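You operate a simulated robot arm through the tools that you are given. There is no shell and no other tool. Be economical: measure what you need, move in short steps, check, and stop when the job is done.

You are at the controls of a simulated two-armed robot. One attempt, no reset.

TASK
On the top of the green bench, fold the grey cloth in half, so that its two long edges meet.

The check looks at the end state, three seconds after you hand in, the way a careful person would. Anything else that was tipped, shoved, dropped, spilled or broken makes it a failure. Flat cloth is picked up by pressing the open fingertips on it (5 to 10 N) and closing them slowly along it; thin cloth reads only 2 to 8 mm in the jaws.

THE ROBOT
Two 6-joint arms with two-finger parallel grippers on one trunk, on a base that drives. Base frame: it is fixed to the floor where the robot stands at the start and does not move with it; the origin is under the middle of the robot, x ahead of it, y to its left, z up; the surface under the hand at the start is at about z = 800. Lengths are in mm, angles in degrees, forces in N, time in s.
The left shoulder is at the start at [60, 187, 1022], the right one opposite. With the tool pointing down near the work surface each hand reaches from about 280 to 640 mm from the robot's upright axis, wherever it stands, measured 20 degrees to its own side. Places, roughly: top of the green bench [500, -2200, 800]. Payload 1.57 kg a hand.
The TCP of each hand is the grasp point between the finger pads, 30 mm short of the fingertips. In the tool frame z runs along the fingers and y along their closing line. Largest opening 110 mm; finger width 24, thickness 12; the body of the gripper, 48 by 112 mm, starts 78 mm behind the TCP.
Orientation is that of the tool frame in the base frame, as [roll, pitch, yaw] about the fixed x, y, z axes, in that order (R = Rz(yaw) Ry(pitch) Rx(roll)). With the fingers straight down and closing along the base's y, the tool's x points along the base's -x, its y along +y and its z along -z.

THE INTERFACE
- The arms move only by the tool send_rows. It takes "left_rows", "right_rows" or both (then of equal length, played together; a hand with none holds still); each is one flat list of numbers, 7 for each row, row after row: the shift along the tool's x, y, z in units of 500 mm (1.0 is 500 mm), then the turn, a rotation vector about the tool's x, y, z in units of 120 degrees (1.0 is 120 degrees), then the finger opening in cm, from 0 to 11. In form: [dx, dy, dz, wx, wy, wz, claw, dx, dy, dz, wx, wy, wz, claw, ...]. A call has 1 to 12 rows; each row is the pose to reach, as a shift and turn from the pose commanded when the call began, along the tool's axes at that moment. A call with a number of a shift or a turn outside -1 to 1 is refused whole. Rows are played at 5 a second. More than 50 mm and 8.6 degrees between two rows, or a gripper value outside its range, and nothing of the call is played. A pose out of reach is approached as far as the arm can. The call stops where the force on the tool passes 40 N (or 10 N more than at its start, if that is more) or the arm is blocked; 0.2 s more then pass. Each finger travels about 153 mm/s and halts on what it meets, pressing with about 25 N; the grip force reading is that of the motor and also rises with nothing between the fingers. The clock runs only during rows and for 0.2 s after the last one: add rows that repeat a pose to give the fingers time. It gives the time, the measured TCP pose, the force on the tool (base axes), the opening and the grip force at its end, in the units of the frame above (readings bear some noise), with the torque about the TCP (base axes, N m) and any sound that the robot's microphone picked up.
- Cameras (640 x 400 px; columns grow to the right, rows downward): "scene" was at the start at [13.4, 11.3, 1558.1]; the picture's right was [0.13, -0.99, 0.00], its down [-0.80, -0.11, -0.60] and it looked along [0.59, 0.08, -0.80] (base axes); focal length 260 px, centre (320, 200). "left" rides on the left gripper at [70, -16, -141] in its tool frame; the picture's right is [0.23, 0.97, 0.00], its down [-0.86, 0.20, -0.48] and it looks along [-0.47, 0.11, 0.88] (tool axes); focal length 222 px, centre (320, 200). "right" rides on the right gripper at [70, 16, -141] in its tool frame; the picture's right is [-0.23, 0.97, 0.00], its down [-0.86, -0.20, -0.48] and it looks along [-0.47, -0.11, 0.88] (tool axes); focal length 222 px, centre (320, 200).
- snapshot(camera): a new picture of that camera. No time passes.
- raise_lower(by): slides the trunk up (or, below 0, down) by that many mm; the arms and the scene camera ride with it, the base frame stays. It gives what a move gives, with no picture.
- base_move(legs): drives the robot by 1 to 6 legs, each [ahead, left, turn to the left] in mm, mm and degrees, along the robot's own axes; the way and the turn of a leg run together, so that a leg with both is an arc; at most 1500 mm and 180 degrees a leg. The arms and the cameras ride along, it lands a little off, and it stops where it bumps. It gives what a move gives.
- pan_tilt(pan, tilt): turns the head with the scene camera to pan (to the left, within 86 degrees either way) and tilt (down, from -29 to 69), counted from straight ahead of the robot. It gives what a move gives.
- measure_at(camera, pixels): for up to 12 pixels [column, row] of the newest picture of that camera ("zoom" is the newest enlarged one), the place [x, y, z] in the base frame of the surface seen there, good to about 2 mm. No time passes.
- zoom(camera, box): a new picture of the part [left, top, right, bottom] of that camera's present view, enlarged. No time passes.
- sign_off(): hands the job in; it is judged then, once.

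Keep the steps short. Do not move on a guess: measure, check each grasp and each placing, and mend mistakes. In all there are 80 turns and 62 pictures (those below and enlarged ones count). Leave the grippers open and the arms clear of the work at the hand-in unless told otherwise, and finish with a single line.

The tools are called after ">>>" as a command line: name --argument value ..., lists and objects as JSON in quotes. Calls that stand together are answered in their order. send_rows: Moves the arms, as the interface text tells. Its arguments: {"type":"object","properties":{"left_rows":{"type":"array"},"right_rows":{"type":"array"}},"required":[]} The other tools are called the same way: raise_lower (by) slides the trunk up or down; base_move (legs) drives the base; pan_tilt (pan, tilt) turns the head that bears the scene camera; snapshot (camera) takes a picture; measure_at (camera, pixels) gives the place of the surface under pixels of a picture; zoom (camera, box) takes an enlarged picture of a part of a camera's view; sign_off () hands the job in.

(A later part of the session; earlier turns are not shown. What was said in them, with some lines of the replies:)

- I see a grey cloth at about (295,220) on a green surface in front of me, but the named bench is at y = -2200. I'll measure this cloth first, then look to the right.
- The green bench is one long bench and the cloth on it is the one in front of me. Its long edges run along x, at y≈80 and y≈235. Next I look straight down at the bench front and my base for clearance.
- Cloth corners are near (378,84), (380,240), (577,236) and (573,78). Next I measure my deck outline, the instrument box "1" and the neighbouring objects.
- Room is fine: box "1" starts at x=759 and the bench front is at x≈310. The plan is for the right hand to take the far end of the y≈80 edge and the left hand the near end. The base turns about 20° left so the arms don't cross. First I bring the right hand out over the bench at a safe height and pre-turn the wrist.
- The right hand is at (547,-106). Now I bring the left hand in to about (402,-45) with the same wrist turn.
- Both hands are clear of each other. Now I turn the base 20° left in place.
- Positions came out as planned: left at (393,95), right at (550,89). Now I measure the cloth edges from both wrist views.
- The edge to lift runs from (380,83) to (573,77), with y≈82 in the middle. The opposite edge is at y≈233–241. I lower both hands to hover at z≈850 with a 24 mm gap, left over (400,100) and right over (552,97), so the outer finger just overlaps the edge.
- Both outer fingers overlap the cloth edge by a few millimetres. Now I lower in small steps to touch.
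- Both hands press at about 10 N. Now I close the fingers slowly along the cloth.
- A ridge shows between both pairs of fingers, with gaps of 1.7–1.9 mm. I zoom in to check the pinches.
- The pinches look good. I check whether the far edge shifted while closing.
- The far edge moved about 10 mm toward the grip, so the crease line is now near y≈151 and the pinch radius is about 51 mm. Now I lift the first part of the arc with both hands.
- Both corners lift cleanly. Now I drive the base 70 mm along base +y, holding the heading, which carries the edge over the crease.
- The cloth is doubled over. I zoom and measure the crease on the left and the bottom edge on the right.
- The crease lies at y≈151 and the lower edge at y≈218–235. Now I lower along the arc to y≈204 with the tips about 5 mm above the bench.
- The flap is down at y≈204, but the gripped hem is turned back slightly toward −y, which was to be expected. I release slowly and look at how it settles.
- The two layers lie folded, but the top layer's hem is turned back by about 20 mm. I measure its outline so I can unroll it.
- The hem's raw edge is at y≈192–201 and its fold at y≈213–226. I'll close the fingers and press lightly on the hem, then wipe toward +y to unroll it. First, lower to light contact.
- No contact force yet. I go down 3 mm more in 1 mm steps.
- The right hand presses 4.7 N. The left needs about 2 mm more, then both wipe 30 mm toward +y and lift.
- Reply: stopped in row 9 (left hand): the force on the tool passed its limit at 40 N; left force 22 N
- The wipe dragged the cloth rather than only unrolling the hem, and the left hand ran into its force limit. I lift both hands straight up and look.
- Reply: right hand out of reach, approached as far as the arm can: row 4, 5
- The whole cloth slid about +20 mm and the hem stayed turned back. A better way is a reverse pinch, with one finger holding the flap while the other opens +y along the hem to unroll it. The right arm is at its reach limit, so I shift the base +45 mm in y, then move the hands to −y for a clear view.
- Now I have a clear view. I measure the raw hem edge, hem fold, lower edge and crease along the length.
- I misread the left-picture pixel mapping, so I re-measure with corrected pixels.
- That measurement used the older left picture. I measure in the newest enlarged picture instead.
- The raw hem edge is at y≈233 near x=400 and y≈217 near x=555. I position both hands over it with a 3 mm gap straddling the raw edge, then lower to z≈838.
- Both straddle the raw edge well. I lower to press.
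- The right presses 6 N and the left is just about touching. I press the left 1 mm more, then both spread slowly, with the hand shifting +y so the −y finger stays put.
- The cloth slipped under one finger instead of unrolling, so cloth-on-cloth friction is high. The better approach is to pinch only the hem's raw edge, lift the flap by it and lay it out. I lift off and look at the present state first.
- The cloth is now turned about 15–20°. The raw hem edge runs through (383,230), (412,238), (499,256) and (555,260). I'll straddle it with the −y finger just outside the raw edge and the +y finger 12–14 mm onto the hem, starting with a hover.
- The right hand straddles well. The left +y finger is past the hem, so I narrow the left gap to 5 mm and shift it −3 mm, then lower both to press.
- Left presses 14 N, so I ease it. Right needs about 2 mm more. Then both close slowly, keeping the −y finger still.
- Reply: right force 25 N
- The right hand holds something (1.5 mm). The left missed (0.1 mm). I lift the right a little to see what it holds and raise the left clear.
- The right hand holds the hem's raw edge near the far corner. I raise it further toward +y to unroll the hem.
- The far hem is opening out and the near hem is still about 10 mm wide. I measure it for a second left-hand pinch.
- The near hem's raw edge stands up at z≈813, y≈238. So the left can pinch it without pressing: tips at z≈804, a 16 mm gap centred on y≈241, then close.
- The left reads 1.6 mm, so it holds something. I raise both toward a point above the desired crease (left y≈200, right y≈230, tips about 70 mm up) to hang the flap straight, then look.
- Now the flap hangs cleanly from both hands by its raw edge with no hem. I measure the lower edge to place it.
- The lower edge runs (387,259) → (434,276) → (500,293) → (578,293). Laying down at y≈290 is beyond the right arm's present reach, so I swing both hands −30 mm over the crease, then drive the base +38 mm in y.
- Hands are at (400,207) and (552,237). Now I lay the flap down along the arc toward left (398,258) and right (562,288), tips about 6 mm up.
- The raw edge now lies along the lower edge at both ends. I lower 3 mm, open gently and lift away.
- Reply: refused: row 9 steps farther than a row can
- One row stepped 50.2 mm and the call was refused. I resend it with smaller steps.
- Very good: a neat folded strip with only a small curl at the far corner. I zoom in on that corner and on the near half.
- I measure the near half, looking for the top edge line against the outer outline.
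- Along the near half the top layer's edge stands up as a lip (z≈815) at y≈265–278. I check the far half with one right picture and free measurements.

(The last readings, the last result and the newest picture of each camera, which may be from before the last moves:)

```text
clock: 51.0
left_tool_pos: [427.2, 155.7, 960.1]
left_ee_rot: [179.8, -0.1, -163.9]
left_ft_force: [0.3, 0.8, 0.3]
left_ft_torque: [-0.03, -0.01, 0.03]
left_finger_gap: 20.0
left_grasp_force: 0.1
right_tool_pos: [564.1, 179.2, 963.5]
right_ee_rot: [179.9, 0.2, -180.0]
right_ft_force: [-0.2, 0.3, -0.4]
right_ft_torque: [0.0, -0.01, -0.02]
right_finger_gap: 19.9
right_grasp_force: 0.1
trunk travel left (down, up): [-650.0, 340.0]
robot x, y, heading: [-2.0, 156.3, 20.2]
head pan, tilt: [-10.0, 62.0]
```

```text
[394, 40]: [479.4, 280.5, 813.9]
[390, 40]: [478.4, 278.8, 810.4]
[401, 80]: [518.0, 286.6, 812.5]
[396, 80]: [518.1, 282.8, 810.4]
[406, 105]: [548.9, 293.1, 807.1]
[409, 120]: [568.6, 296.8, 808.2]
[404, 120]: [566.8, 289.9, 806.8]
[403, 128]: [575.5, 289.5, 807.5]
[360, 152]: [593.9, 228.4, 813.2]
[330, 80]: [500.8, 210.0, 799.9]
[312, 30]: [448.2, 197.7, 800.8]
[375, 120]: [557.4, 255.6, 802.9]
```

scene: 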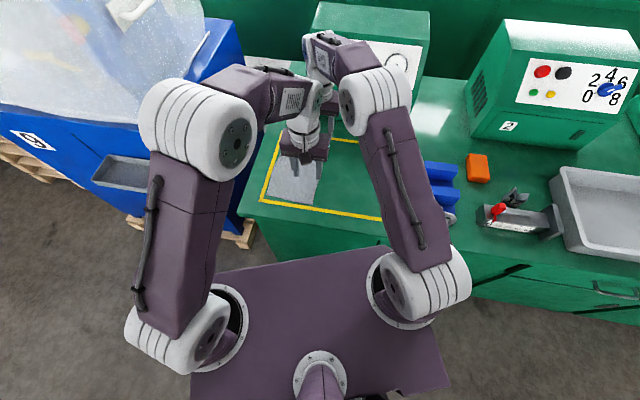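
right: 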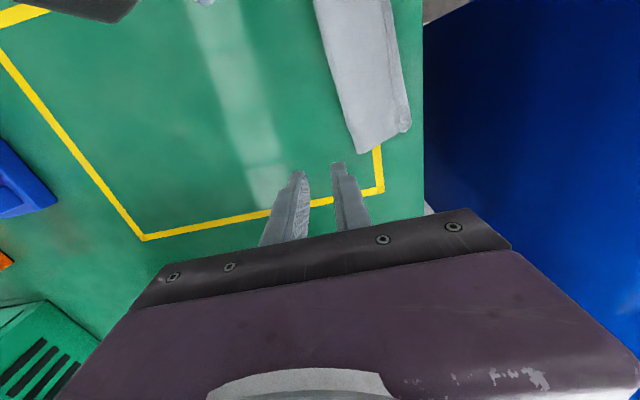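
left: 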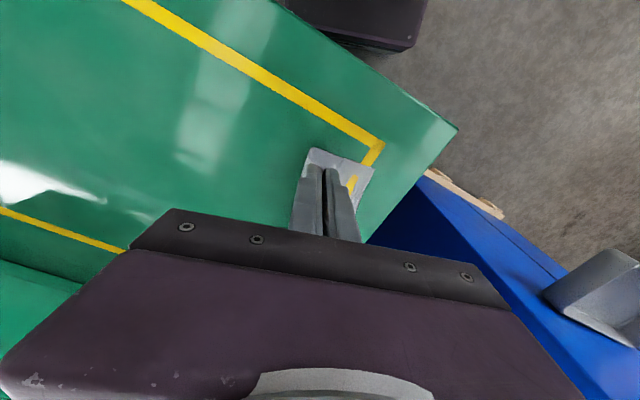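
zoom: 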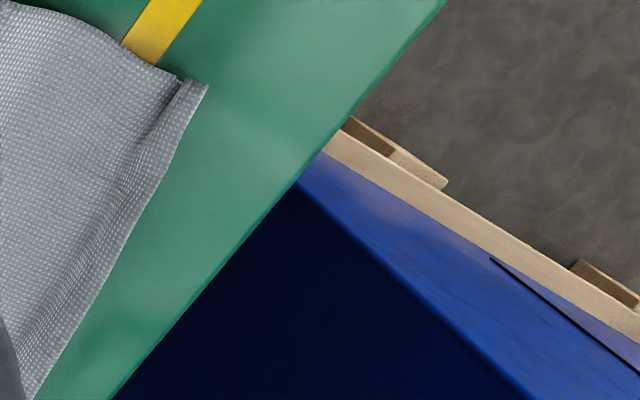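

The lip (about 12 mm) stands all along the edge, and the near part was laid a little too far +y. I'll pinch the standing lip with both hands without pressing (left at (402,268), right at (535,288), tips z≈804).

>>> send_rows --left_rows '[-0.005, 0.08, 0, 0, 0, 0, 2, -0.01, 0.16, 0, 0, 0, 0, 2, -0.0138, 0.2296, 0, 0, 0, 0, 2, -0.0138, 0.2296, 0.085, 0, 0, 0, 2, -0.0138, 0.2296, 0.17, 0, 0, 0, 2, -0.0138, 0.2296, 0.252, 0, 0, 0, 2, -0.0138, 0.2296, 0.252, 0, 0, 0, 1.5, -0.0138, 0.2296, 0.252, 0, 0, 0, 1, -0.0138, 0.2296, 0.252, 0, 0, 0, 0.5, -0.0138, 0.2296, 0.252, 0, 0, 0, 0, -0.0138, 0.2296, 0.252, 0, 0, 0, 0]' --right_rows '[0.02, 0.075, 0, 0, 0, 0, 2, 0.04, 0.15, 0, 0, 0, 0, 2, 0.058, 0.218, 0, 0, 0, 0, 2, 0.058, 0.218, 0.085, 0, 0, 0, 2, 0.058, 0.218, 0.17, 0, 0, 0, 2, 0.058, 0.218, 0.258, 0, 0, 0, 2, 0.058, 0.218, 0.258, 0, 0, 0, 1.5, 0.058, 0.218, 0.258, 0, 0, 0, 1, 0.058, 0.218, 0.258, 0, 0, 0, 0.5, 0.058, 0.218, 0.258, 0, 0, 0, 0, 0.058, 0.218, 0.258, 0, 0, 0, 0]'

```text
clock: 53.4
left_tool_pos: [404.0, 265.9, 835.5]
left_ee_rot: [-180.0, 0.2, -163.8]
left_ft_force: [-0.6, -0.5, 0.3]
left_ft_torque: [-0.01, -0.02, -0.02]
left_finger_gap: 1.6
left_grasp_force: 23.4
right_tool_pos: [532.3, 287.5, 831.1]
right_ee_rot: [-180.0, 0.0, -179.8]
right_ft_force: [0.1, 0.1, 4.2]
right_ft_torque: [-0.02, 0.02, 0.01]
right_finger_gap: 2.1
right_grasp_force: 23.4
trunk travel left (down, up): [-650.0, 340.0]
robot x, y, heading: [-3.1, 151.7, 20.2]
head pan, tilt: [-10.0, 62.0]
```

Both hold cloth (1.6 and 2.1 mm). I lift 40 mm, moving −y, and check that only the top layer came up.

>>> send_rows --left_rows '[0.002, -0.008, -0.03, 0, 0, 0, 0, 0.006, -0.022, -0.06, 0, 0, 0, 0, 0.0121, -0.0423, -0.08, 0, 0, 0, 0, 0.0121, -0.0423, -0.08, 0, 0, 0, 0]' --right_rows '[0, -0.008, -0.03, 0, 0, 0, 0, 0, -0.022, -0.06, 0, 0, 0, 0, 0, -0.036, -0.086, 0, 0, 0, 0, 0, -0.036, -0.086, 0, 0, 0, 0]'

>>> snapshot --camera "right"

```text
clock: 54.4
left_tool_pos: [404.9, 243.3, 875.8]
left_ee_rot: [-179.9, 0.2, -164.0]
left_ft_force: [0.2, 1.1, -0.2]
left_ft_torque: [-0.04, -0.02, -0.02]
left_finger_gap: 2.0
left_grasp_force: 23.7
right_tool_pos: [533.0, 270.9, 874.8]
right_ee_rot: [-179.9, 0.0, -179.8]
right_ft_force: [-1.1, -0.4, -0.5]
right_ft_torque: [-0.03, 0.01, 0.01]
right_finger_gap: 1.9
right_grasp_force: 23.7
trunk travel left (down, up): [-650.0, 340.0]
robot x, y, heading: [-1.4, 151.9, 20.2]
head pan, tilt: [-10.0, 62.0]
```

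```text
4 pictures are left
```

right: 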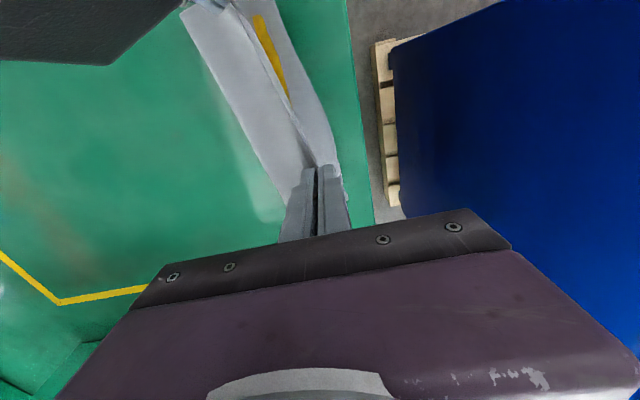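

Only the top layer came up and the lower layer lies flat. I measure the lower edge and crease in this picture.

>>> measure_at --camera "right" --pixels '[[341, 180], [338, 165], [335, 140], [325, 110], [312, 85], [300, 55], [288, 25], [278, 4], [183, 18], [215, 75], [245, 125], [275, 178]]'

```text
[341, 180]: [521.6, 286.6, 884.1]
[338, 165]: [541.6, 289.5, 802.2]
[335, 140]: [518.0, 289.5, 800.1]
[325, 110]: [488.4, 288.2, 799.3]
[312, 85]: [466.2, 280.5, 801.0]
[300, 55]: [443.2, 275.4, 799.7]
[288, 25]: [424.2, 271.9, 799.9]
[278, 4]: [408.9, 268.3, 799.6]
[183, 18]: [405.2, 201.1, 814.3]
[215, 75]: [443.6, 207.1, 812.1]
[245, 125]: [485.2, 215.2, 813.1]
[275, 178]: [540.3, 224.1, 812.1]
```

Targets are the lower edge minus the 12 mm lip, so left y≈255 and right y≈278. I lay down there and release, then sweep the lip over +y with the −y finger, press lightly and lift.

>>> send_rows --left_rows '[-0.002, 0.012, 0.03, 0, 0, 0, 0, -0.004, 0.02, 0.06, 0, 0, 0, 0, -0.0045, 0.023, 0.086, 0, 0, 0, 0, -0.0045, 0.023, 0.086, 0, 0, 0, 0.5, -0.0045, 0.023, 0.086, 0, 0, 0, 1.0, -0.0045, 0.023, 0.086, 0, 0, 0, 1.4, -0.0045, 0.039, 0.086, 0, 0, 0, 1.4, -0.0045, 0.055, 0.086, 0, 0, 0, 1.4, -0.0045, 0.055, 0.0895, 0, 0, 0, 1.4, -0.0045, 0.055, 0.0895, 0, 0, 0, 1.4, -0.0045, 0.055, 0.05, 0, 0, 0, 1.4, -0.0045, 0.055, -0.02, 0, 0, 0, 1.4]' --right_rows '[-0.001, 0.006, 0.03, 0, 0, 0, 0, -0.002, 0.012, 0.06, 0, 0, 0, 0, -0.002, 0.0142, 0.084, 0, 0, 0, 0, -0.002, 0.0142, 0.084, 0, 0, 0, 0.5, -0.002, 0.0142, 0.084, 0, 0, 0, 1.0, -0.002, 0.0142, 0.084, 0, 0, 0, 1.4, -0.002, 0.0302, 0.084, 0, 0, 0, 1.4, -0.002, 0.0462, 0.084, 0, 0, 0, 1.4, -0.002, 0.0462, 0.0875, 0, 0, 0, 1.4, -0.002, 0.0462, 0.0875, 0, 0, 0, 1.4, -0.002, 0.0462, 0.05, 0, 0, 0, 1.4, -0.002, 0.0462, -0.02, 0, 0, 0, 1.4]'

```text
clock: 57.0
left_tool_pos: [397.0, 271.0, 886.5]
left_ee_rot: [180.0, 0.1, -163.9]
left_ft_force: [-0.1, -0.1, -0.1]
left_ft_torque: [-0.01, -0.02, 0.0]
left_finger_gap: 14.0
left_grasp_force: 0.0
right_tool_pos: [533.7, 293.2, 884.5]
right_ee_rot: [-180.0, 0.1, -179.8]
right_ft_force: [0.5, 0.0, -0.3]
right_ft_torque: [0.01, -0.03, -0.01]
right_finger_gap: 14.2
right_grasp_force: 0.0
trunk travel left (down, up): [-650.0, 340.0]
robot x, y, heading: [-2.6, 154.1, 20.0]
head pan, tilt: [-10.0, 62.0]
```

Released. I back both hands off to −y and high, then look with one picture each.

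>>> send_rows --left_rows '[0, 0, -0.075, 0, 0, 0, 1.4, 0, -0.04, -0.13, 0, 0, 0, 1.4, 0, -0.12, -0.15, 0, 0, 0, 1.4, -0.002, -0.19, -0.15, 0, 0, 0, 1.4, -0.002, -0.2316, -0.15, 0, 0, 0, 1.4, -0.002, -0.2316, -0.15, 0, 0, 0, 1.4]' --right_rows '[0, 0, -0.075, 0, 0, 0, 1.4, -0.01, -0.04, -0.13, 0, 0, 0, 1.4, -0.03, -0.11, -0.15, 0, 0, 0, 1.4, -0.05, -0.18, -0.156, 0, 0, 0, 1.4, -0.06, -0.22, -0.156, 0, 0, 0, 1.4, -0.06, -0.22, -0.156, 0, 0, 0, 1.4]'

>>> zoom --camera "right" --box '[290, 0, 450, 170]'

```text
clock: 58.4
left_tool_pos: [430.1, 162.0, 958.9]
left_ee_rot: [179.8, 0.0, -163.8]
left_ft_force: [-0.6, 0.0, -0.1]
left_ft_torque: [0.0, 0.03, 0.01]
left_finger_gap: 13.6
left_grasp_force: 0.1
right_tool_pos: [565.8, 183.5, 963.7]
right_ee_rot: [-180.0, 0.2, -179.8]
right_ft_force: [-0.1, -0.4, -0.4]
right_ft_torque: [-0.03, -0.02, -0.02]
right_finger_gap: 14.2
right_grasp_force: 0.0
trunk travel left (down, up): [-650.0, 340.0]
robot x, y, heading: [-1.4, 151.3, 20.3]
head pan, tilt: [-10.0, 62.0]
```

```text
2.35 times, centred on (370, 85) of right
```

zoom: 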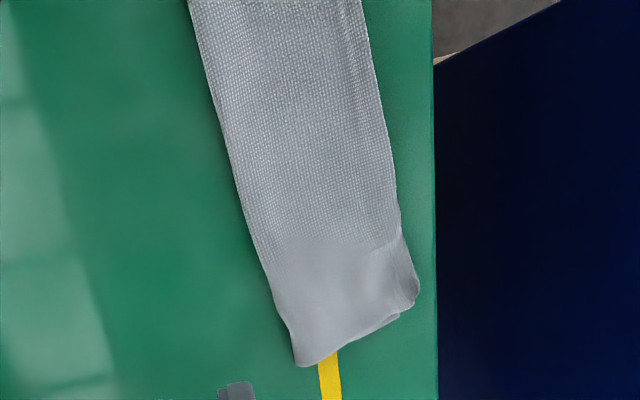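

The edges now meet along most of the length, and the far corner still bulges a bit. I measure.

>>> measure_at --camera "zoom" --pixels '[[375, 60], [385, 110], [394, 170], [398, 220], [403, 250], [418, 285], [400, 312], [390, 240], [390, 285], [298, 362], [245, 210], [215, 100]]'

>>> zoom --camera "left" --box '[330, 90, 460, 230]'

```text
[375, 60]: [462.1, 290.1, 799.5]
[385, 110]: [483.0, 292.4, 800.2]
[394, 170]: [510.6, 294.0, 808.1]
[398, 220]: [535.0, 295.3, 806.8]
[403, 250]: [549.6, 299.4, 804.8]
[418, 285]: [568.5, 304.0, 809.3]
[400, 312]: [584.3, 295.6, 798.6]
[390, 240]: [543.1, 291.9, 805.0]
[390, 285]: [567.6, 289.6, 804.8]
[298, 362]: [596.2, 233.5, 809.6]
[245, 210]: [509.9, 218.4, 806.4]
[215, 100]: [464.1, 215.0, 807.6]
```

```text
2.86 times, centred on (395, 160) of left
```

zoom: 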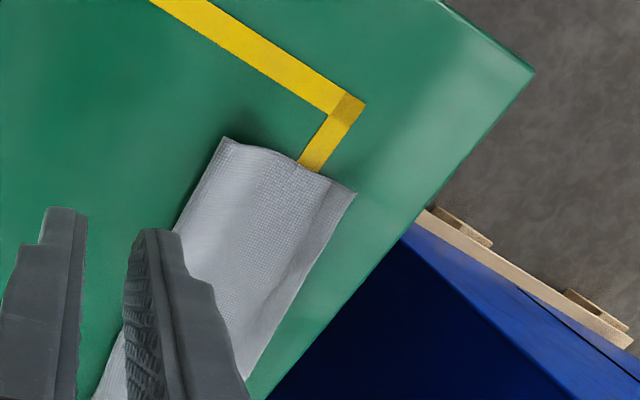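

>>> measure_at --camera "zoom" --pixels '[[353, 193], [335, 223], [315, 255], [290, 298], [262, 345], [330, 185], [345, 190], [310, 235], [228, 141], [270, 155], [195, 195], [300, 165]]'

```text
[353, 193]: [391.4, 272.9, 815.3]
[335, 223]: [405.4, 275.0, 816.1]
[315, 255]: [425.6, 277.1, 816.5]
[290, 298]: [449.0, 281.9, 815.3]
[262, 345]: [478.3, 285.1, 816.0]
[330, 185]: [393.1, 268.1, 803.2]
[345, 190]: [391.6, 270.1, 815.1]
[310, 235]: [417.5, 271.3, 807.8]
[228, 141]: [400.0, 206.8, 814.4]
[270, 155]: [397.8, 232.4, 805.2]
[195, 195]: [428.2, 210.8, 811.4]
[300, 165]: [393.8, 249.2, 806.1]
```

The edges line up, but the crease is a fat tube (z≈814) and the lip still stands about 12 mm. I press the crease flat at two points per hand with closed fingers.

>>> send_rows --left_rows '[0.01, 0.056, 0, 0, 0, 0, 0, 0.02, 0.1118, 0, 0, 0, 0, 0, 0.02, 0.1118, 0.09, 0, 0, 0, 0, 0.02, 0.1118, 0.17, 0, 0, 0, 0, 0.02, 0.1118, 0.235, 0, 0, 0, 0, 0.02, 0.1118, 0.255, 0, 0, 0, 0, 0.02, 0.1118, 0.255, 0, 0, 0, 0, 0.02, 0.1118, 0.2, 0, 0, 0, 0, -0.0592, 0.0975, 0.2, 0, 0, 0, 0, -0.0592, 0.0975, 0.255, 0, 0, 0, 0, -0.0592, 0.0975, 0.255, 0, 0, 0, 0, -0.0592, 0.0975, 0.2, 0, 0, 0, 0]' --right_rows '[0.026, 0.045, 0, 0, 0, 0, 0, 0.052, 0.089, 0, 0, 0, 0, 0, 0.052, 0.089, 0.09, 0, 0, 0, 0, 0.052, 0.089, 0.17, 0, 0, 0, 0, 0.052, 0.089, 0.245, 0, 0, 0, 0, 0.052, 0.089, 0.264, 0, 0, 0, 0, 0.052, 0.089, 0.264, 0, 0, 0, 0, 0.052, 0.089, 0.21, 0, 0, 0, 0, -0.028, 0.099, 0.21, 0, 0, 0, 0, -0.028, 0.099, 0.264, 0, 0, 0, 0, -0.028, 0.099, 0.264, 0, 0, 0, 0, -0.028, 0.099, 0.21, 0, 0, 0, 0]'

```text
clock: 61.0
left_tool_pos: [443.9, 215.8, 860.0]
left_ee_rot: [-180.0, 0.2, -163.9]
left_ft_force: [-0.4, 0.4, 0.1]
left_ft_torque: [-0.01, -0.05, 0.01]
left_finger_gap: 0.3
left_grasp_force: 21.3
right_tool_pos: [577.6, 234.3, 859.5]
right_ee_rot: [180.0, -0.1, -179.9]
right_ft_force: [0.3, -0.8, 0.4]
right_ft_torque: [-0.01, -0.01, 0.03]
right_finger_gap: 0.3
right_grasp_force: 21.3
trunk travel left (down, up): [-650.0, 340.0]
robot x, y, heading: [1.5, 151.5, 20.1]
head pan, tilt: [-10.0, 62.0]
```

Next I sweep the lip over toward +y and press it flat: left at x≈405, right at x≈540.

>>> send_rows --left_rows '[0.027, 0.047, 0, 0, 0, 0, 0, 0.054, 0.0945, 0, 0, 0, 0, 0, 0.054, 0.0945, 0.052, 0, 0, 0, 0, 0.054, 0.1105, 0.052, 0, 0, 0, 0, 0.054, 0.1265, 0.052, 0, 0, 0, 0, 0.054, 0.1425, 0.052, 0, 0, 0, 0, 0.054, 0.1425, 0.0585, 0, 0, 0, 0, 0.054, 0.1425, 0.0585, 0, 0, 0, 0, 0.054, 0.1425, 0.0585, 0, 0, 0, 0]' --right_rows '[0.037, 0.04, 0, 0, 0, 0, 0, 0.075, 0.0794, 0, 0, 0, 0, 0, 0.075, 0.0794, 0.051, 0, 0, 0, 0, 0.075, 0.0954, 0.051, 0, 0, 0, 0, 0.075, 0.1114, 0.051, 0, 0, 0, 0, 0.075, 0.1274, 0.051, 0, 0, 0, 0, 0.075, 0.1274, 0.057, 0, 0, 0, 0, 0.075, 0.1274, 0.057, 0, 0, 0, 0, 0.075, 0.1274, 0.057, 0, 0, 0, 0]'

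```text
clock: 63.0
left_tool_pos: [399.1, 275.8, 831.3]
left_ee_rot: [-179.9, 0.3, -164.1]
left_ft_force: [0.1, 0.2, 0.3]
left_ft_torque: [0.02, -0.03, -0.01]
left_finger_gap: 0.2
left_grasp_force: 21.6
right_tool_pos: [540.7, 298.1, 831.0]
right_ee_rot: [179.9, 0.2, -179.8]
right_ft_force: [3.1, 0.6, 18.3]
right_ft_torque: [0.1, -0.05, 0.01]
right_finger_gap: 0.0
right_grasp_force: 20.7
trunk travel left (down, up): [-650.0, 340.0]
robot x, y, heading: [0.7, 153.4, 20.2]
head pan, tilt: [-10.0, 62.0]
```

Left is barely touching and right presses 18 N. I press the left a bit more, then repeat the sweep-and-press at x≈445 (left) and x≈572 (right).

>>> send_rows --left_rows '[0, 0, 0.003, 0, 0, 0, 0, 0, 0, 0.003, 0, 0, 0, 0, 0, 0, -0.055, 0, 0, 0, 0, -0.04, -0.028, -0.055, 0, 0, 0, 0, -0.08, -0.055, -0.055, 0, 0, 0, 0, -0.08, -0.055, -0.005, 0, 0, 0, 0, -0.08, -0.039, -0.005, 0, 0, 0, 0, -0.08, -0.023, -0.005, 0, 0, 0, 0, -0.08, -0.007, -0.005, 0, 0, 0, 0, -0.08, -0.007, 0.002, 0, 0, 0, 0, -0.08, -0.007, 0.002, 0, 0, 0, 0, -0.08, -0.007, -0.055, 0, 0, 0, 0]' --right_rows '[0, 0, 0, 0, 0, 0, 0, 0, 0, 0, 0, 0, 0, 0, 0, 0, -0.055, 0, 0, 0, 0, -0.03, -0.02, -0.055, 0, 0, 0, 0, -0.063, -0.042, -0.055, 0, 0, 0, 0, -0.063, -0.042, -0.006, 0, 0, 0, 0, -0.063, -0.026, -0.006, 0, 0, 0, 0, -0.063, -0.01, -0.006, 0, 0, 0, 0, -0.063, 0.006, -0.006, 0, 0, 0, 0, -0.063, 0.006, 0, 0, 0, 0, 0, -0.063, 0.006, 0, 0, 0, 0, 0, -0.063, 0.006, -0.055, 0, 0, 0, 0]'

```text
clock: 65.6
left_tool_pos: [436.9, 287.1, 855.0]
left_ee_rot: [179.9, -0.3, -163.6]
left_ft_force: [-1.0, -0.2, 0.1]
left_ft_torque: [-0.01, -0.04, -0.02]
left_finger_gap: 0.0
left_grasp_force: 21.4
right_tool_pos: [570.1, 297.3, 858.7]
right_ee_rot: [179.9, 0.2, 179.9]
right_ft_force: [0.2, -0.8, 0.4]
right_ft_torque: [-0.03, 0.0, 0.02]
right_finger_gap: 0.0
right_grasp_force: 21.4
right hand out of reach, approached as far as the arm can: row 9, 10, 11, 12
trunk travel left (down, up): [-650.0, 340.0]
robot x, y, heading: [1.0, 151.3, 19.9]
head pan, tilt: [-10.0, 62.0]
```

Now I retract both hands, the right higher so that its camera sees the whole strip.

>>> send_rows --left_rows '[0, 0, -0.08, 0, 0, 0, 0, 0.02, -0.05, -0.14, 0, 0, 0, 0, 0.045, -0.12, -0.18, 0, 0, 0, 0, 0.07, -0.19, -0.21, 0, 0, 0, 0, 0.09, -0.25, -0.21, 0, 0, 0, 0, 0.106, -0.296, -0.21, 0, 0, 0, 0, 0.106, -0.296, -0.21, 0, 0, 0, 3]' --right_rows '[0, 0, -0.08, 0, 0, 0, 0, 0, -0.04, -0.14, 0, 0, 0, 0, 0, -0.09, -0.19, 0, 0, 0, 0, 0, -0.14, -0.24, 0, 0, 0, 0, 0, -0.19, -0.29, 0, 0, 0, 0, 0, -0.224, -0.32, 0, 0, 0, 0, 0, -0.224, -0.32, 0, 0, 0, 3]'

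>>> zoom --camera "right" --box '[290, 0, 450, 170]'

```text
clock: 67.2
left_tool_pos: [431.3, 131.6, 963.2]
left_ee_rot: [-179.8, 0.1, -163.3]
left_ft_force: [-0.4, 0.2, 0.7]
left_ft_torque: [-0.01, 0.0, 0.01]
left_finger_gap: 30.0
left_grasp_force: 0.1
right_tool_pos: [569.6, 186.5, 1016.8]
right_ee_rot: [180.0, 0.0, -179.8]
right_ft_force: [-0.2, 0.7, 0.4]
right_ft_torque: [-0.01, -0.01, 0.01]
right_finger_gap: 30.0
right_grasp_force: 0.0
trunk travel left (down, up): [-650.0, 340.0]
robot x, y, heading: [-2.0, 154.0, 20.1]
head pan, tilt: [-10.0, 62.0]
```

```text
2.35 times, centred on (370, 85) of right
```

zoom: 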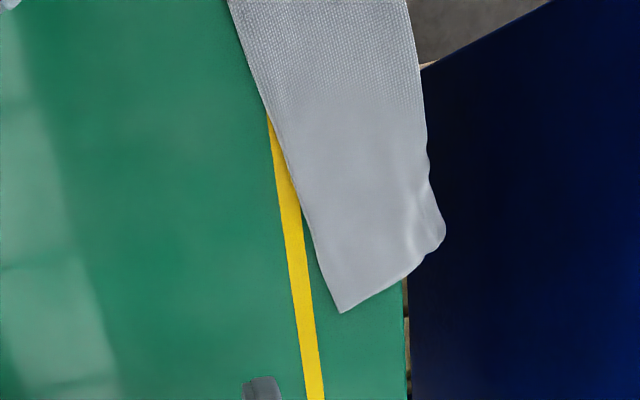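

The sweeps dragged the whole folded cloth +y, and its far side now overhangs the bench end slightly. I measure, then I'll drag it back by pressing both hands on its middle.

>>> measure_at --camera "zoom" --pixels '[[340, 308], [308, 220], [275, 120], [240, 30], [440, 235], [428, 150], [420, 80], [406, 10], [415, 160], [410, 240], [370, 150], [340, 60]]'

```text
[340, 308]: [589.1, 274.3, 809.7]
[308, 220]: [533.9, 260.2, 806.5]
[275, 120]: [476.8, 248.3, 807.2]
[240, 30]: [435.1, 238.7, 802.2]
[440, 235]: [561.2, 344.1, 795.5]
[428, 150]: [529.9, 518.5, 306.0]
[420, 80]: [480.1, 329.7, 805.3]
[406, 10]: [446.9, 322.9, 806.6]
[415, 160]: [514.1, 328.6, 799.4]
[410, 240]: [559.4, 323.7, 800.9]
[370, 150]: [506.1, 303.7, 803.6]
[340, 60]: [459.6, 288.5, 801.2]
```

The fold itself is now flat and about 82 mm wide, with the crease at y≈239–274. I bring both hands over its middle (left (430,266), right (550,288)), just above it.

>>> send_rows --left_rows '[-0.025, 0.086, 0, 0, 0, 0, 2, -0.05, 0.172, 0, 0, 0, 0, 2, -0.074, 0.2584, 0, 0, 0, 0, 2, -0.074, 0.2584, 0.085, 0, 0, 0, 2, -0.074, 0.2584, 0.17, 0, 0, 0, 2, -0.074, 0.2584, 0.25, 0, 0, 0, 2, -0.074, 0.2584, 0.258, 0, 0, 0, 2, -0.074, 0.2584, 0.258, 0, 0, 0, 2]' --right_rows '[0.013, 0.068, 0.06, 0, 0, 0, 2, 0.026, 0.136, 0.12, 0, 0, 0, 2, 0.039, 0.203, 0.18, 0, 0, 0, 2, 0.039, 0.203, 0.24, 0, 0, 0, 2, 0.039, 0.203, 0.3, 0, 0, 0, 2, 0.039, 0.203, 0.356, 0, 0, 0, 2, 0.039, 0.203, 0.365, 0, 0, 0, 2, 0.039, 0.203, 0.365, 0, 0, 0, 2]'

```text
clock: 69.0
left_tool_pos: [431.3, 260.3, 834.9]
left_ee_rot: [-179.9, 0.1, -163.8]
left_ft_force: [-0.2, -0.1, -0.2]
left_ft_torque: [0.0, -0.03, -0.02]
left_finger_gap: 20.1
left_grasp_force: 0.0
right_tool_pos: [548.8, 286.8, 833.4]
right_ee_rot: [-179.9, 0.0, -179.8]
right_ft_force: [0.2, -0.4, 0.0]
right_ft_torque: [0.01, 0.02, -0.01]
right_finger_gap: 20.0
right_grasp_force: 0.0
trunk travel left (down, up): [-650.0, 340.0]
robot x, y, heading: [-0.2, 150.2, 20.3]
head pan, tilt: [-10.0, 62.0]
```

>>> send_rows --left_rows '[0, 0, 0.003, 0, 0, 0, 2, 0, 0, 0.006, 0, 0, 0, 2, 0, 0, 0.0085, 0, 0, 0, 2, 0, 0, 0.0085, 0, 0, 0, 2]' --right_rows '[0, 0, 0.002, 0, 0, 0, 2, 0, 0, 0.004, 0, 0, 0, 2, 0, 0, 0.0055, 0, 0, 0, 2, 0, 0, 0.0055, 0, 0, 0, 2]'

```text
clock: 70.0
left_tool_pos: [429.5, 260.7, 830.2]
left_ee_rot: [-179.9, 0.3, -163.9]
left_ft_force: [-0.1, 0.4, 7.8]
left_ft_torque: [0.06, 0.03, 0.01]
left_finger_gap: 19.9
left_grasp_force: 0.0
right_tool_pos: [550.0, 287.6, 833.0]
right_ee_rot: [179.9, 0.0, -179.7]
right_ft_force: [0.6, 0.0, -0.2]
right_ft_torque: [0.04, -0.03, 0.0]
right_finger_gap: 20.1
right_grasp_force: 0.0
trunk travel left (down, up): [-650.0, 340.0]
robot x, y, heading: [-0.7, 150.3, 20.3]
head pan, tilt: [-10.0, 62.0]
```

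Left presses 8 N; right isn't touching yet, so I lower the right 2.5 mm.

>>> send_rows --right_rows '[0, 0, 0.002, 0, 0, 0, 2, 0, 0, 0.004, 0, 0, 0, 2, 0, 0, 0.005, 0, 0, 0, 2, 0, 0, 0.005, 0, 0, 0, 2]'

```text
clock: 71.0
left_tool_pos: [429.0, 260.5, 830.9]
left_ee_rot: [180.0, 0.3, -163.9]
left_ft_force: [1.7, 0.9, 4.2]
left_ft_torque: [0.03, -0.05, 0.02]
left_finger_gap: 19.9
left_grasp_force: 0.1
right_tool_pos: [549.3, 288.5, 830.6]
right_ee_rot: [180.0, 0.1, -180.0]
right_ft_force: [1.1, -1.6, 15.4]
right_ft_torque: [-0.15, 0.05, 0.0]
right_finger_gap: 19.9
right_grasp_force: 0.1
trunk travel left (down, up): [-650.0, 340.0]
robot x, y, heading: [-0.7, 151.2, 20.3]
head pan, tilt: [-10.0, 62.0]
```

Now I drag both hands −64 mm in y together at light pressure, then lift.

>>> send_rows --left_rows '[0.0045, -0.0154, 0.001, 0, 0, 0, 2, 0.0089, -0.0307, 0.001, 0, 0, 0, 2, 0.0134, -0.0461, 0.001, 0, 0, 0, 2, 0.0178, -0.0614, 0.001, 0, 0, 0, 2, 0.0223, -0.0768, 0.001, 0, 0, 0, 2, 0.0268, -0.0922, 0.001, 0, 0, 0, 2, 0.0312, -0.1075, 0.001, 0, 0, 0, 2, 0.0357, -0.1229, 0.001, 0, 0, 0, 2, 0.0357, -0.1229, 0.001, 0, 0, 0, 2]' --right_rows '[0, -0.016, -0.001, 0, 0, 0, 2, 0, -0.032, -0.001, 0, 0, 0, 2, 0, -0.048, -0.001, 0, 0, 0, 2, 0, -0.064, -0.001, 0, 0, 0, 2, 0, -0.08, -0.001, 0, 0, 0, 2, 0, -0.096, -0.001, 0, 0, 0, 2, 0, -0.112, -0.001, 0, 0, 0, 2, 0, -0.128, -0.001, 0, 0, 0, 2, 0, -0.128, -0.001, 0, 0, 0, 2]'

```text
clock: 73.0
left_tool_pos: [427.1, 197.5, 832.1]
left_ee_rot: [-179.8, 0.3, -163.9]
left_ft_force: [0.1, 1.4, 5.6]
left_ft_torque: [0.07, 0.03, 0.02]
left_finger_gap: 19.9
left_grasp_force: 0.1
right_tool_pos: [548.4, 225.1, 831.1]
right_ee_rot: [180.0, 0.2, -179.9]
right_ft_force: [-0.4, 3.9, 18.9]
right_ft_torque: [0.08, 0.07, -0.03]
right_finger_gap: 19.4
right_grasp_force: 0.0
trunk travel left (down, up): [-650.0, 340.0]
robot x, y, heading: [-2.6, 151.6, 20.2]
head pan, tilt: [-10.0, 62.0]
```

The drag worked with small forces. I lift both hands straight up, then back the robot away to −y at heading 0 so the scene camera can see the cloth unobstructed.

>>> send_rows --left_rows '[0, 0, -0.06, 0, 0, 0, 2, 0, 0, -0.14, 0, 0, 0, 3, 0, 0, -0.22, 0, 0, 0, 4, 0, 0, -0.28, 0, 0, 0, 4, 0, 0, -0.28, 0, 0, 0, 4]' --right_rows '[0, 0, -0.06, 0, 0, 0, 2, 0, 0, -0.14, 0, 0, 0, 3, 0, 0, -0.22, 0, 0, 0, 4, 0, 0, -0.28, 0, 0, 0, 4, 0, 0, -0.28, 0, 0, 0, 4]'

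>>> base_move --legs '[[-160, -263, 0], [0, 0, -20]]'

>>> pan_tilt --pan 34 --tilt 48

```text
clock: 74.2
left_tool_pos: [422.7, 197.9, 959.8]
left_ee_rot: [179.0, -1.2, -164.3]
left_ft_force: [0.5, 0.8, 0.4]
left_ft_torque: [-0.01, -0.01, -0.02]
left_finger_gap: 40.0
left_grasp_force: 0.0
right_tool_pos: [554.7, 223.5, 974.6]
right_ee_rot: [179.7, 0.7, 180.0]
right_ft_force: [-0.4, -0.6, 0.2]
right_ft_torque: [0.01, 0.0, 0.01]
right_finger_gap: 40.1
right_grasp_force: 0.2
trunk travel left (down, up): [-650.0, 340.0]
robot x, y, heading: [-2.5, 151.4, 20.2]
head pan, tilt: [-10.0, 62.0]
```

```text
clock: 77.3
left_tool_pos: [354.3, -249.3, 960.5]
left_ee_rot: [179.1, -1.3, 176.1]
left_ft_force: [0.7, -0.8, 0.2]
left_ft_torque: [0.05, 0.02, -0.01]
left_finger_gap: 40.1
left_grasp_force: 0.1
right_tool_pos: [485.3, -271.6, 974.9]
right_ee_rot: [179.5, 0.7, 160.0]
right_ft_force: [-0.6, 0.0, 0.0]
right_ft_torque: [-0.01, 0.0, 0.01]
right_finger_gap: 39.9
right_grasp_force: 0.0
trunk travel left (down, up): [-650.0, 340.0]
robot x, y, heading: [-64.1, -145.9, 0.1]
head pan, tilt: [-10.0, 62.0]
```

```text
clock: 78.5
left_tool_pos: [354.6, -249.3, 960.2]
left_ee_rot: [179.0, -1.2, 176.1]
left_ft_force: [0.1, -1.1, 0.1]
left_ft_torque: [0.01, 0.04, 0.0]
left_finger_gap: 40.2
left_grasp_force: 0.1
right_tool_pos: [486.5, -270.6, 975.6]
right_ee_rot: [179.6, 0.7, 159.8]
right_ft_force: [1.0, -0.3, 0.6]
right_ft_torque: [0.01, -0.03, 0.02]
right_finger_gap: 39.9
right_grasp_force: 0.1
trunk travel left (down, up): [-650.0, 340.0]
robot x, y, heading: [-57.4, -147.2, 0.1]
head pan, tilt: [34.0, 48.0]
```

The left arm didn't quite reach its commanded height after the lift, so the arms may be lightly touching. I separate them by moving the left hand well to the robot's left, as at the start.

>>> send_rows --left_rows '[0, 0.0866, -0.01, 0, 0, 0, 4, 0.001, 0.1732, -0.02, 0, 0, 0, 4, 0.002, 0.2598, -0.02, 0, 0, 0, 4, 0.003, 0.3464, -0.02, 0, 0, 0, 4, 0.004, 0.433, -0.02, 0, 0, 0, 4, 0.005, 0.5196, -0.02, 0, 0, 0, 4, 0.006, 0.6062, -0.02, 0, 0, 0, 4, 0.006, 0.6928, -0.02, 0, 0, 0, 4, 0.006, 0.7794, -0.02, 0, 0, 0, 4, 0.006, 0.866, -0.02, 0, 0, 0, 4, 0.006, 0.866, -0.02, 0, 0, 0, 4]'

>>> base_move --legs '[[40, 185, 0]]'

>>> pan_tilt --pan 15 --tilt 55

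```text
clock: 80.8
left_tool_pos: [381.0, 183.3, 978.6]
left_ee_rot: [178.9, -1.2, 176.0]
left_ft_force: [-0.4, 0.2, 0.0]
left_ft_torque: [0.04, -0.02, 0.0]
left_finger_gap: 40.0
left_grasp_force: 0.0
right_tool_pos: [485.7, -272.2, 975.3]
right_ee_rot: [179.6, 0.8, 159.8]
right_ft_force: [0.8, 0.2, 0.0]
right_ft_torque: [-0.01, -0.01, -0.01]
right_finger_gap: 40.0
right_grasp_force: 0.1
trunk travel left (down, up): [-650.0, 340.0]
robot x, y, heading: [-60.5, -147.3, 0.0]
head pan, tilt: [34.0, 48.0]
```

```text
clock: 82.4
left_tool_pos: [421.7, 367.5, 979.0]
left_ee_rot: [179.1, -1.2, 176.0]
left_ft_force: [-0.9, 0.4, 0.5]
left_ft_torque: [0.03, 0.02, 0.0]
left_finger_gap: 40.0
left_grasp_force: 0.1
right_tool_pos: [526.7, -86.3, 976.1]
right_ee_rot: [179.6, 0.8, 159.9]
right_ft_force: [-1.4, -0.1, 1.3]
right_ft_torque: [-0.03, 0.0, -0.01]
right_finger_gap: 39.7
right_grasp_force: 0.0
trunk travel left (down, up): [-650.0, 340.0]
robot x, y, heading: [-19.1, 37.2, 0.2]
head pan, tilt: [34.0, 48.0]
```

```text
clock: 83.2
left_tool_pos: [422.7, 367.5, 978.7]
left_ee_rot: [179.1, -1.3, 176.0]
left_ft_force: [0.1, 0.4, 0.3]
left_ft_torque: [0.01, 0.02, -0.02]
left_finger_gap: 39.9
left_grasp_force: 0.1
right_tool_pos: [527.3, -86.7, 975.3]
right_ee_rot: [179.6, 0.7, 159.8]
right_ft_force: [-0.1, 0.2, -1.3]
right_ft_torque: [0.02, -0.01, -0.01]
right_finger_gap: 40.1
right_grasp_force: 0.1
trunk travel left (down, up): [-650.0, 340.0]
robot x, y, heading: [-18.2, 33.9, 0.2]
head pan, tilt: [15.0, 55.0]
```

Now one last picture: a zoom from the scene camera on the cloth, expected near (297,200).

>>> zoom --camera "scene" --box '[237, 160, 357, 235]'

```text
5.33 times, centred on (297, 198) of scene
```

zoom: 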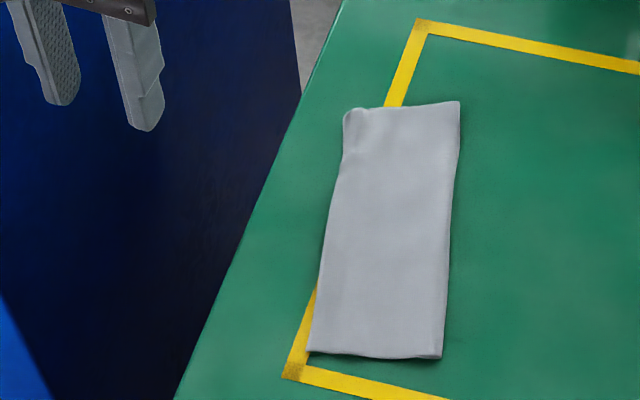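

The cloth is a neat rectangle lying fully on the bench. I measure its outline and heights to verify.

>>> measure_at --camera "zoom" --pixels '[[310, 348], [316, 310], [325, 250], [335, 190], [347, 120], [442, 355], [448, 260], [458, 103], [326, 310], [334, 250], [344, 190], [354, 125]]'

```text
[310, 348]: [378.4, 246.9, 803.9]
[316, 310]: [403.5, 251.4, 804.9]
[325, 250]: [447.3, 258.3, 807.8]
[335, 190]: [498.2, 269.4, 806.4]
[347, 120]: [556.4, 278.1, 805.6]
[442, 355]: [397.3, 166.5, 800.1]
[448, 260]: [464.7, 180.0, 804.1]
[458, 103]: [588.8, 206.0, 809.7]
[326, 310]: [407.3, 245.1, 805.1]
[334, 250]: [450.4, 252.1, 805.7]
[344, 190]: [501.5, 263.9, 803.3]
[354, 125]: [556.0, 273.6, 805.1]
```

The strip measures 83, 80 and 77 mm wide along its length, against an ideal half of about 79 mm. It lies flat (z≈805) and wholly on the bench, so the long edges meet within a few millimetres. I open the grippers wider, with the arms already clear, and hand in.

>>> send_rows --left_rows '[0, 0, -0.02, 0, 0, 0, 6, 0, 0, -0.04, 0, 0, 0, 8, 0, 0, -0.04, 0, 0, 0, 8]' --right_rows '[0, 0, 0, 0, 0, 0, 6, 0, 0, 0, 0, 0, 0, 8, 0, 0, 0, 0, 0, 0, 8]'

>>> sign_off

```text
clock: 84.0
left_tool_pos: [423.4, 366.1, 998.8]
left_ee_rot: [179.0, -1.2, 176.0]
left_ft_force: [0.1, 0.7, -0.1]
left_ft_torque: [-0.03, -0.01, 0.02]
left_finger_gap: 79.8
left_grasp_force: 0.1
right_tool_pos: [526.9, -86.7, 975.7]
right_ee_rot: [179.6, 0.7, 159.9]
right_ft_force: [0.5, -0.3, -0.6]
right_ft_torque: [-0.01, -0.04, 0.01]
right_finger_gap: 80.1
right_grasp_force: 0.1
trunk travel left (down, up): [-650.0, 340.0]
robot x, y, heading: [-22.2, 36.1, 0.0]
head pan, tilt: [15.0, 55.0]
```

```text
The job is handed in.
```

The grey cloth is folded in half on the green bench and handed in: its long edges meet to within an estimated 4–7 mm (the lower edge is hidden under the top layer), it sits turned about 10° and a little left of where it started, and the grippers are open and clear.
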